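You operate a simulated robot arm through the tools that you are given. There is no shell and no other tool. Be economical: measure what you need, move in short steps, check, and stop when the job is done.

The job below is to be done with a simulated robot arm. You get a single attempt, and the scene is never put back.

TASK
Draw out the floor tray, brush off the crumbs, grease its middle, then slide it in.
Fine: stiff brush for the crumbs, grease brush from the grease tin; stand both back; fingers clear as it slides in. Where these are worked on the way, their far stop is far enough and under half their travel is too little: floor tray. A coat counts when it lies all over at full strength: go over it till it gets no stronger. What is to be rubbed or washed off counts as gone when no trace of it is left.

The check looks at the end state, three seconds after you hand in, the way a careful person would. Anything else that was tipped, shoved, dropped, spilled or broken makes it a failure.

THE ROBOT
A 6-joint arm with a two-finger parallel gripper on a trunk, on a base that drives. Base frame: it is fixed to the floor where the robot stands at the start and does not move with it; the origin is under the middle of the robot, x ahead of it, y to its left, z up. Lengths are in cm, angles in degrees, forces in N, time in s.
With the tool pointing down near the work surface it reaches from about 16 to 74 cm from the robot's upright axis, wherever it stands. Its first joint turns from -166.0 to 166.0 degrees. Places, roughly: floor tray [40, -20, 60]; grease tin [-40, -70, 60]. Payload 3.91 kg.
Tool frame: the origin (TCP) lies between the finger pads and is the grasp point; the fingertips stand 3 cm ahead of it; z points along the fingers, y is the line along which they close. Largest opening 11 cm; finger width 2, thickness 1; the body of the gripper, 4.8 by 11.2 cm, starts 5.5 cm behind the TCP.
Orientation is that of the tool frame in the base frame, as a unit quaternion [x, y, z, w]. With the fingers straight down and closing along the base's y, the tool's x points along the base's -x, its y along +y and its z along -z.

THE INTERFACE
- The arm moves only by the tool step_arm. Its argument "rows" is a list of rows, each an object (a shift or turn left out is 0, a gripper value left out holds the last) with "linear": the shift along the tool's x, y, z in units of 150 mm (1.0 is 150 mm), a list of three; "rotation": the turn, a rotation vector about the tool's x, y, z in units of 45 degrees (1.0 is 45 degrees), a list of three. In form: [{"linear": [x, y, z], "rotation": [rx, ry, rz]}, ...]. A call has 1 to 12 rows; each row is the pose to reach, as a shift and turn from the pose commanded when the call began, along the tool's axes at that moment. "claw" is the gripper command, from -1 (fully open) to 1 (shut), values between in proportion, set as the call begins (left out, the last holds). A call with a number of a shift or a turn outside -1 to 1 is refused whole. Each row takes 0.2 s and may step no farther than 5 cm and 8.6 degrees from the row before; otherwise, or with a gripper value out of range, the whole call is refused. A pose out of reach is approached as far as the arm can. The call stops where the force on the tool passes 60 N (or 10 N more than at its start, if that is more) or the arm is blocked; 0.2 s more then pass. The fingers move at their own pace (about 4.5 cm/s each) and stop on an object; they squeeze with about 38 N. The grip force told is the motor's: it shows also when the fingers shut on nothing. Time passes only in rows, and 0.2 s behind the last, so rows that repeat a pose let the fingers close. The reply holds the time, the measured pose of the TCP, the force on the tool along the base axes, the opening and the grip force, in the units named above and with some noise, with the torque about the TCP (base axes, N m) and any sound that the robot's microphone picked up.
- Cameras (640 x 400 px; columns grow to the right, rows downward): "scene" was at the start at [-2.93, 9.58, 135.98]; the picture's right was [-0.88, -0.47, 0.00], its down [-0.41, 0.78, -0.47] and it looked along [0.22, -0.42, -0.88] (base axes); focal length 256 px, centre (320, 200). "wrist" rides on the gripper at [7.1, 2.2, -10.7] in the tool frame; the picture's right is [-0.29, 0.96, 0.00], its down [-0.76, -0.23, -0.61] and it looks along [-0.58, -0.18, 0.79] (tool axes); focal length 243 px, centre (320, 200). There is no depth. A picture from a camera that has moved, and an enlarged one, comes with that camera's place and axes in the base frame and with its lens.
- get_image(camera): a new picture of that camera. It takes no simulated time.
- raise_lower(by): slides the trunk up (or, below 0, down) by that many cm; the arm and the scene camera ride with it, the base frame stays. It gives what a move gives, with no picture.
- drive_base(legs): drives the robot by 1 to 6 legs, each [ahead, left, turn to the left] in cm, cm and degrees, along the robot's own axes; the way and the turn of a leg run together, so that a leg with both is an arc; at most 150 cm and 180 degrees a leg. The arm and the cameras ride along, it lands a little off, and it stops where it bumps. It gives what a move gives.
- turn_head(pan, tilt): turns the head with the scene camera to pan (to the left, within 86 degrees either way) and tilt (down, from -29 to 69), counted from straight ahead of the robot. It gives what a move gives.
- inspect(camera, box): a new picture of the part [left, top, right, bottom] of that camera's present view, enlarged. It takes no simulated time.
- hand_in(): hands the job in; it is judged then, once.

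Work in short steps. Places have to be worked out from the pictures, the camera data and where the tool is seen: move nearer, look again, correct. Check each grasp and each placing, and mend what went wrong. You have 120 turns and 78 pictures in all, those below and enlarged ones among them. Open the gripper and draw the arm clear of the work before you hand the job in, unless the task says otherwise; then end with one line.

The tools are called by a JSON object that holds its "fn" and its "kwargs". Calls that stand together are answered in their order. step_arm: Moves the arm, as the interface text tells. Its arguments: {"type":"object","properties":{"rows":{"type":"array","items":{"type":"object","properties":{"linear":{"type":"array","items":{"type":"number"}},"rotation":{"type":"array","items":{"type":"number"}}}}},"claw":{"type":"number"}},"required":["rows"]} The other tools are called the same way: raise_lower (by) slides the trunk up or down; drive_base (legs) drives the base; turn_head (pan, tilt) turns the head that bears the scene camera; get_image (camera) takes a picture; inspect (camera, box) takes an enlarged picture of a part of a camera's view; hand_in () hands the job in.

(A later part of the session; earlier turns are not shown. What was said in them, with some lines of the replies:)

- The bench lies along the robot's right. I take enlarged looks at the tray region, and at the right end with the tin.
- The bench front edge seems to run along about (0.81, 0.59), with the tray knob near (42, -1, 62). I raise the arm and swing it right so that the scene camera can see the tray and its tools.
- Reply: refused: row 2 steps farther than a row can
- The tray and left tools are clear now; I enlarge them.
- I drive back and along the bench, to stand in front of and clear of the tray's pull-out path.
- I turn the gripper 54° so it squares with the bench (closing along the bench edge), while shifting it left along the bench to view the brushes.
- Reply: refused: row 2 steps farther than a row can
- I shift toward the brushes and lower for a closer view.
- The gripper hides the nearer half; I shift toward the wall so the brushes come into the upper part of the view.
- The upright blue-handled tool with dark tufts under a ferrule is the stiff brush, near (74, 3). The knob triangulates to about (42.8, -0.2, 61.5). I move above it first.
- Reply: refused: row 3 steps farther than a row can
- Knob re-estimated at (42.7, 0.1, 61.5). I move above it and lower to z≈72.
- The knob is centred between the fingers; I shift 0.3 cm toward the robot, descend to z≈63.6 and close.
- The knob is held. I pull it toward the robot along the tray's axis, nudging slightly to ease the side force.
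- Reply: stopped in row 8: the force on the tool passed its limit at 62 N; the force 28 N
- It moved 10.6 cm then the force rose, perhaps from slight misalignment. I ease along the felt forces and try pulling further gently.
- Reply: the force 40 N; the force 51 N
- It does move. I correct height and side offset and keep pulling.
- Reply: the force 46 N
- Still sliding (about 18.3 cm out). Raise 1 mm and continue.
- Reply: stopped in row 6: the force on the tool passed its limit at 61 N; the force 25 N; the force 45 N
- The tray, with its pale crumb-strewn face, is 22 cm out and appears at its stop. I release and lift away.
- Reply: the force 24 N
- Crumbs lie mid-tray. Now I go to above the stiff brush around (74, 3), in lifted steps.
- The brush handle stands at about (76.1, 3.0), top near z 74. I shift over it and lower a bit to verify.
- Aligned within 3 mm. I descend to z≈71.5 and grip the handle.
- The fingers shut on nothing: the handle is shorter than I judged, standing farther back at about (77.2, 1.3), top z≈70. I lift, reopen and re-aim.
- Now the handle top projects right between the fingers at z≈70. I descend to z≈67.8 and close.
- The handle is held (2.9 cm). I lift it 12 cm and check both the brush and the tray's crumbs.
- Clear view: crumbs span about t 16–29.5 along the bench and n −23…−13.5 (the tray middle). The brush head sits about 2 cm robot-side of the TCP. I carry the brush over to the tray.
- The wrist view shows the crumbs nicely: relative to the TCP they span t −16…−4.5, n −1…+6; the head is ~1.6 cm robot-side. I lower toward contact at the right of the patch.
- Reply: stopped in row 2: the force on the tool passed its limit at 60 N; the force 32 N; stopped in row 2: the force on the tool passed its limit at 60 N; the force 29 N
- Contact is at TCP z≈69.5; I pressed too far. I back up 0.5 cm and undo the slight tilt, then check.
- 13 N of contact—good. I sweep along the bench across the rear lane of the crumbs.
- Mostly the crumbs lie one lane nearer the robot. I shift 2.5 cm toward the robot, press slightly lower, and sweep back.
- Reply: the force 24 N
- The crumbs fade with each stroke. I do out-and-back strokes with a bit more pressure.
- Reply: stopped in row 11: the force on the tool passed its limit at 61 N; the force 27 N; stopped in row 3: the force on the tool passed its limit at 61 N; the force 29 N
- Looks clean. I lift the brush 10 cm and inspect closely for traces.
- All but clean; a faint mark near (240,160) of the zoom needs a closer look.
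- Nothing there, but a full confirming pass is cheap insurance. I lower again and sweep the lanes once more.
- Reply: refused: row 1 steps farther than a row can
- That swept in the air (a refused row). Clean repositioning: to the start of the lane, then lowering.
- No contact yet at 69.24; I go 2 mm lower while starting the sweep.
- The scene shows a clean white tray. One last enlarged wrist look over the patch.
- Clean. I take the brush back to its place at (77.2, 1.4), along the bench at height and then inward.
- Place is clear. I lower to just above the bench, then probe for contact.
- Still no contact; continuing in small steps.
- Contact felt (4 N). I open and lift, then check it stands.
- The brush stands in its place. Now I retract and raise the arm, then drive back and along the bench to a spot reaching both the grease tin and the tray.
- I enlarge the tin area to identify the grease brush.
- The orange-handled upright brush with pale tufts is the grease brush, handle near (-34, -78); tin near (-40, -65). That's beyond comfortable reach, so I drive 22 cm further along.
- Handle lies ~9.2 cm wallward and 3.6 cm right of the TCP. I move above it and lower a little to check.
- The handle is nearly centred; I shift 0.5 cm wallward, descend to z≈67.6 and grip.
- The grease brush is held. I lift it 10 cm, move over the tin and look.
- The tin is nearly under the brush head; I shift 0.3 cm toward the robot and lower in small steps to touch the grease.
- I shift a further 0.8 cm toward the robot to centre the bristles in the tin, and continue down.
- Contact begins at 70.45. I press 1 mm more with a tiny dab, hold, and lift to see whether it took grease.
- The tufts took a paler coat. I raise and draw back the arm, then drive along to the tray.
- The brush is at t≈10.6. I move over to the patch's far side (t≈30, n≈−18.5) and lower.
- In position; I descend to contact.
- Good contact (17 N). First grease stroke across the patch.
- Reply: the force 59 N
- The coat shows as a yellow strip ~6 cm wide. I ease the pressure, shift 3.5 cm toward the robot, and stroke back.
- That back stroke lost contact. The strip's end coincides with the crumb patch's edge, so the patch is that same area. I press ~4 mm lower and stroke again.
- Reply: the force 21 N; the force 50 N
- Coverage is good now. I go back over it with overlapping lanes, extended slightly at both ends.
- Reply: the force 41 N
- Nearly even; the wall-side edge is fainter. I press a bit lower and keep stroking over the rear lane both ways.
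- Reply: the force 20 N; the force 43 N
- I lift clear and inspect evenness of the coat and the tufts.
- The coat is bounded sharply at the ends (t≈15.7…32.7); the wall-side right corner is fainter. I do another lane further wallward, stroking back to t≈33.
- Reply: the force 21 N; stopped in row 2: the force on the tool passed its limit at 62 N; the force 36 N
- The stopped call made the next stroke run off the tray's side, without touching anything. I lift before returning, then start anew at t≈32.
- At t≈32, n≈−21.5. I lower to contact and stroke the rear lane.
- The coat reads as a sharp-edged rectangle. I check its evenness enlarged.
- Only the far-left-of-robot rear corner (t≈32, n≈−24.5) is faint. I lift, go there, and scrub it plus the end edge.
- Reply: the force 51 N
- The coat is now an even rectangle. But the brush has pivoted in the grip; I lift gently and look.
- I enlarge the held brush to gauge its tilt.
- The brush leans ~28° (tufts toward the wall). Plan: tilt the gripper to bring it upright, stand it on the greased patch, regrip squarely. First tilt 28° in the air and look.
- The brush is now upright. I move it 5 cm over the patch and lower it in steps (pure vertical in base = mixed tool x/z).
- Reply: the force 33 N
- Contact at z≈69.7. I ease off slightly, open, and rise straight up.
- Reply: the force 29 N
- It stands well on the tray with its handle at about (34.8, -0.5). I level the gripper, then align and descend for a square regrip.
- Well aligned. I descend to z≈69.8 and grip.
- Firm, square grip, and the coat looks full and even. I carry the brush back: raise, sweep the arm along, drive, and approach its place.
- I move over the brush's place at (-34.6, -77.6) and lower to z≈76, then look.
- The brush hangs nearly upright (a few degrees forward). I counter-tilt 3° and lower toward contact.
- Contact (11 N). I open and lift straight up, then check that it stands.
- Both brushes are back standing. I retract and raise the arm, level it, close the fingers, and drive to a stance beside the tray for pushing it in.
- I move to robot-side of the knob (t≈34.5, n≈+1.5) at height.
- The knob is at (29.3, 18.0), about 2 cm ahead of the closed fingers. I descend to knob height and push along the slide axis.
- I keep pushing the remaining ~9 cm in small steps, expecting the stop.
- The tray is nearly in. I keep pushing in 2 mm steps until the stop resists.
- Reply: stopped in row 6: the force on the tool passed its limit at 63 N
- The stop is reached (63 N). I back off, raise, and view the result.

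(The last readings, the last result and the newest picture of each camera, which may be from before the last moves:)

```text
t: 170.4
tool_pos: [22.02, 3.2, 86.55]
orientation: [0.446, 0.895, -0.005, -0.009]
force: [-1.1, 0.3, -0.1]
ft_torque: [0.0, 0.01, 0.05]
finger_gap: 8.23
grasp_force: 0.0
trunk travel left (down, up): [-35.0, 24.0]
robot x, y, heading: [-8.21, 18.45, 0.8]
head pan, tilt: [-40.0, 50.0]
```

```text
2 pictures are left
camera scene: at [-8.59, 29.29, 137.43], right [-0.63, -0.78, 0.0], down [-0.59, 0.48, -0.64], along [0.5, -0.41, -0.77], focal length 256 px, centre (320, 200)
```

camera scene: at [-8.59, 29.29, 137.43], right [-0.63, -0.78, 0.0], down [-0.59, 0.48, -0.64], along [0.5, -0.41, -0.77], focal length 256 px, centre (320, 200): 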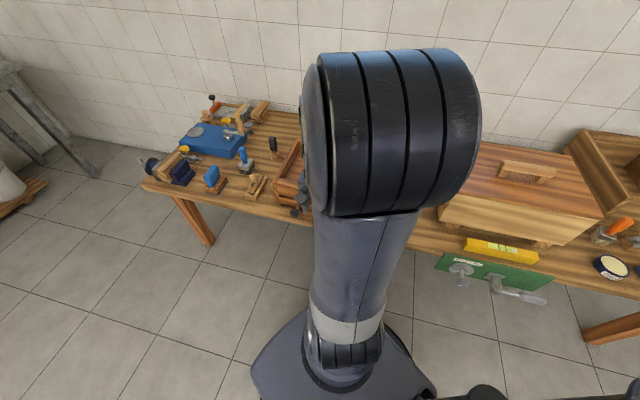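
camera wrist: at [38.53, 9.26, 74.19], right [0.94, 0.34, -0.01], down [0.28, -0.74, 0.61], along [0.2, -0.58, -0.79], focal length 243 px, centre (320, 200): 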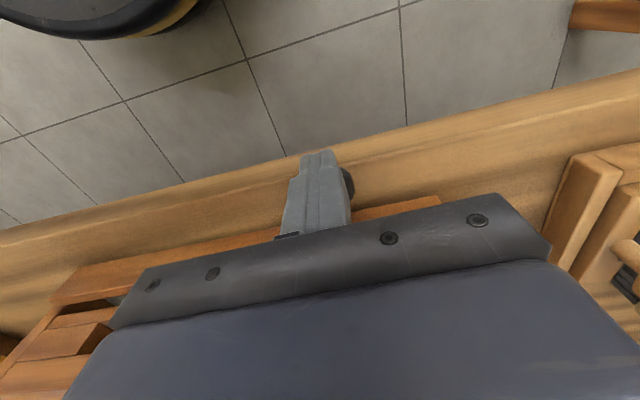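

I enlarge the tray front to confirm it is fully in.

{"fn": "inspect", "kwargs": {"camera": "scene", "box": [200, 120, 340, 220]}}

```text
4.00 times, centred on (270, 170) of scene
camera zoom: at [-8.59, 29.29, 137.43], right [-0.63, -0.78, 0.0], down [-0.59, 0.48, -0.64], along [0.5, -0.41, -0.77], focal length 1023 px, centre (520, 320)
```

zoom: 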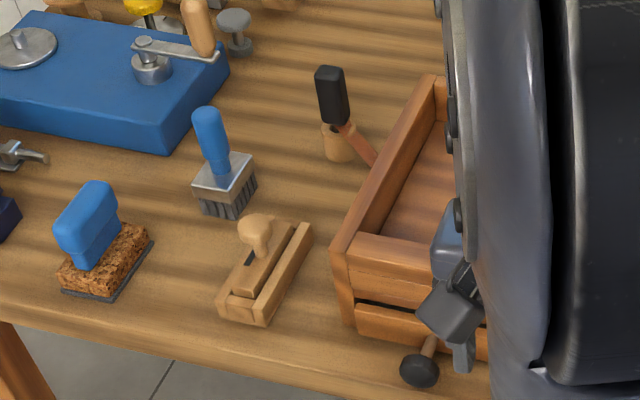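

The tray front sits flush with the knob back at about (42, 0), as at the start. The stiff brush is standing, the gripper is open and the arm is clear, so I hand in.

{"fn": "hand_in", "kwargs": {}}

```text
The job is handed in.
```

I drew out the floor tray, brushed off the crumbs, greased its middle, and slid it in to its stop; both brushes are standing back in their places, and I have handed the job in.
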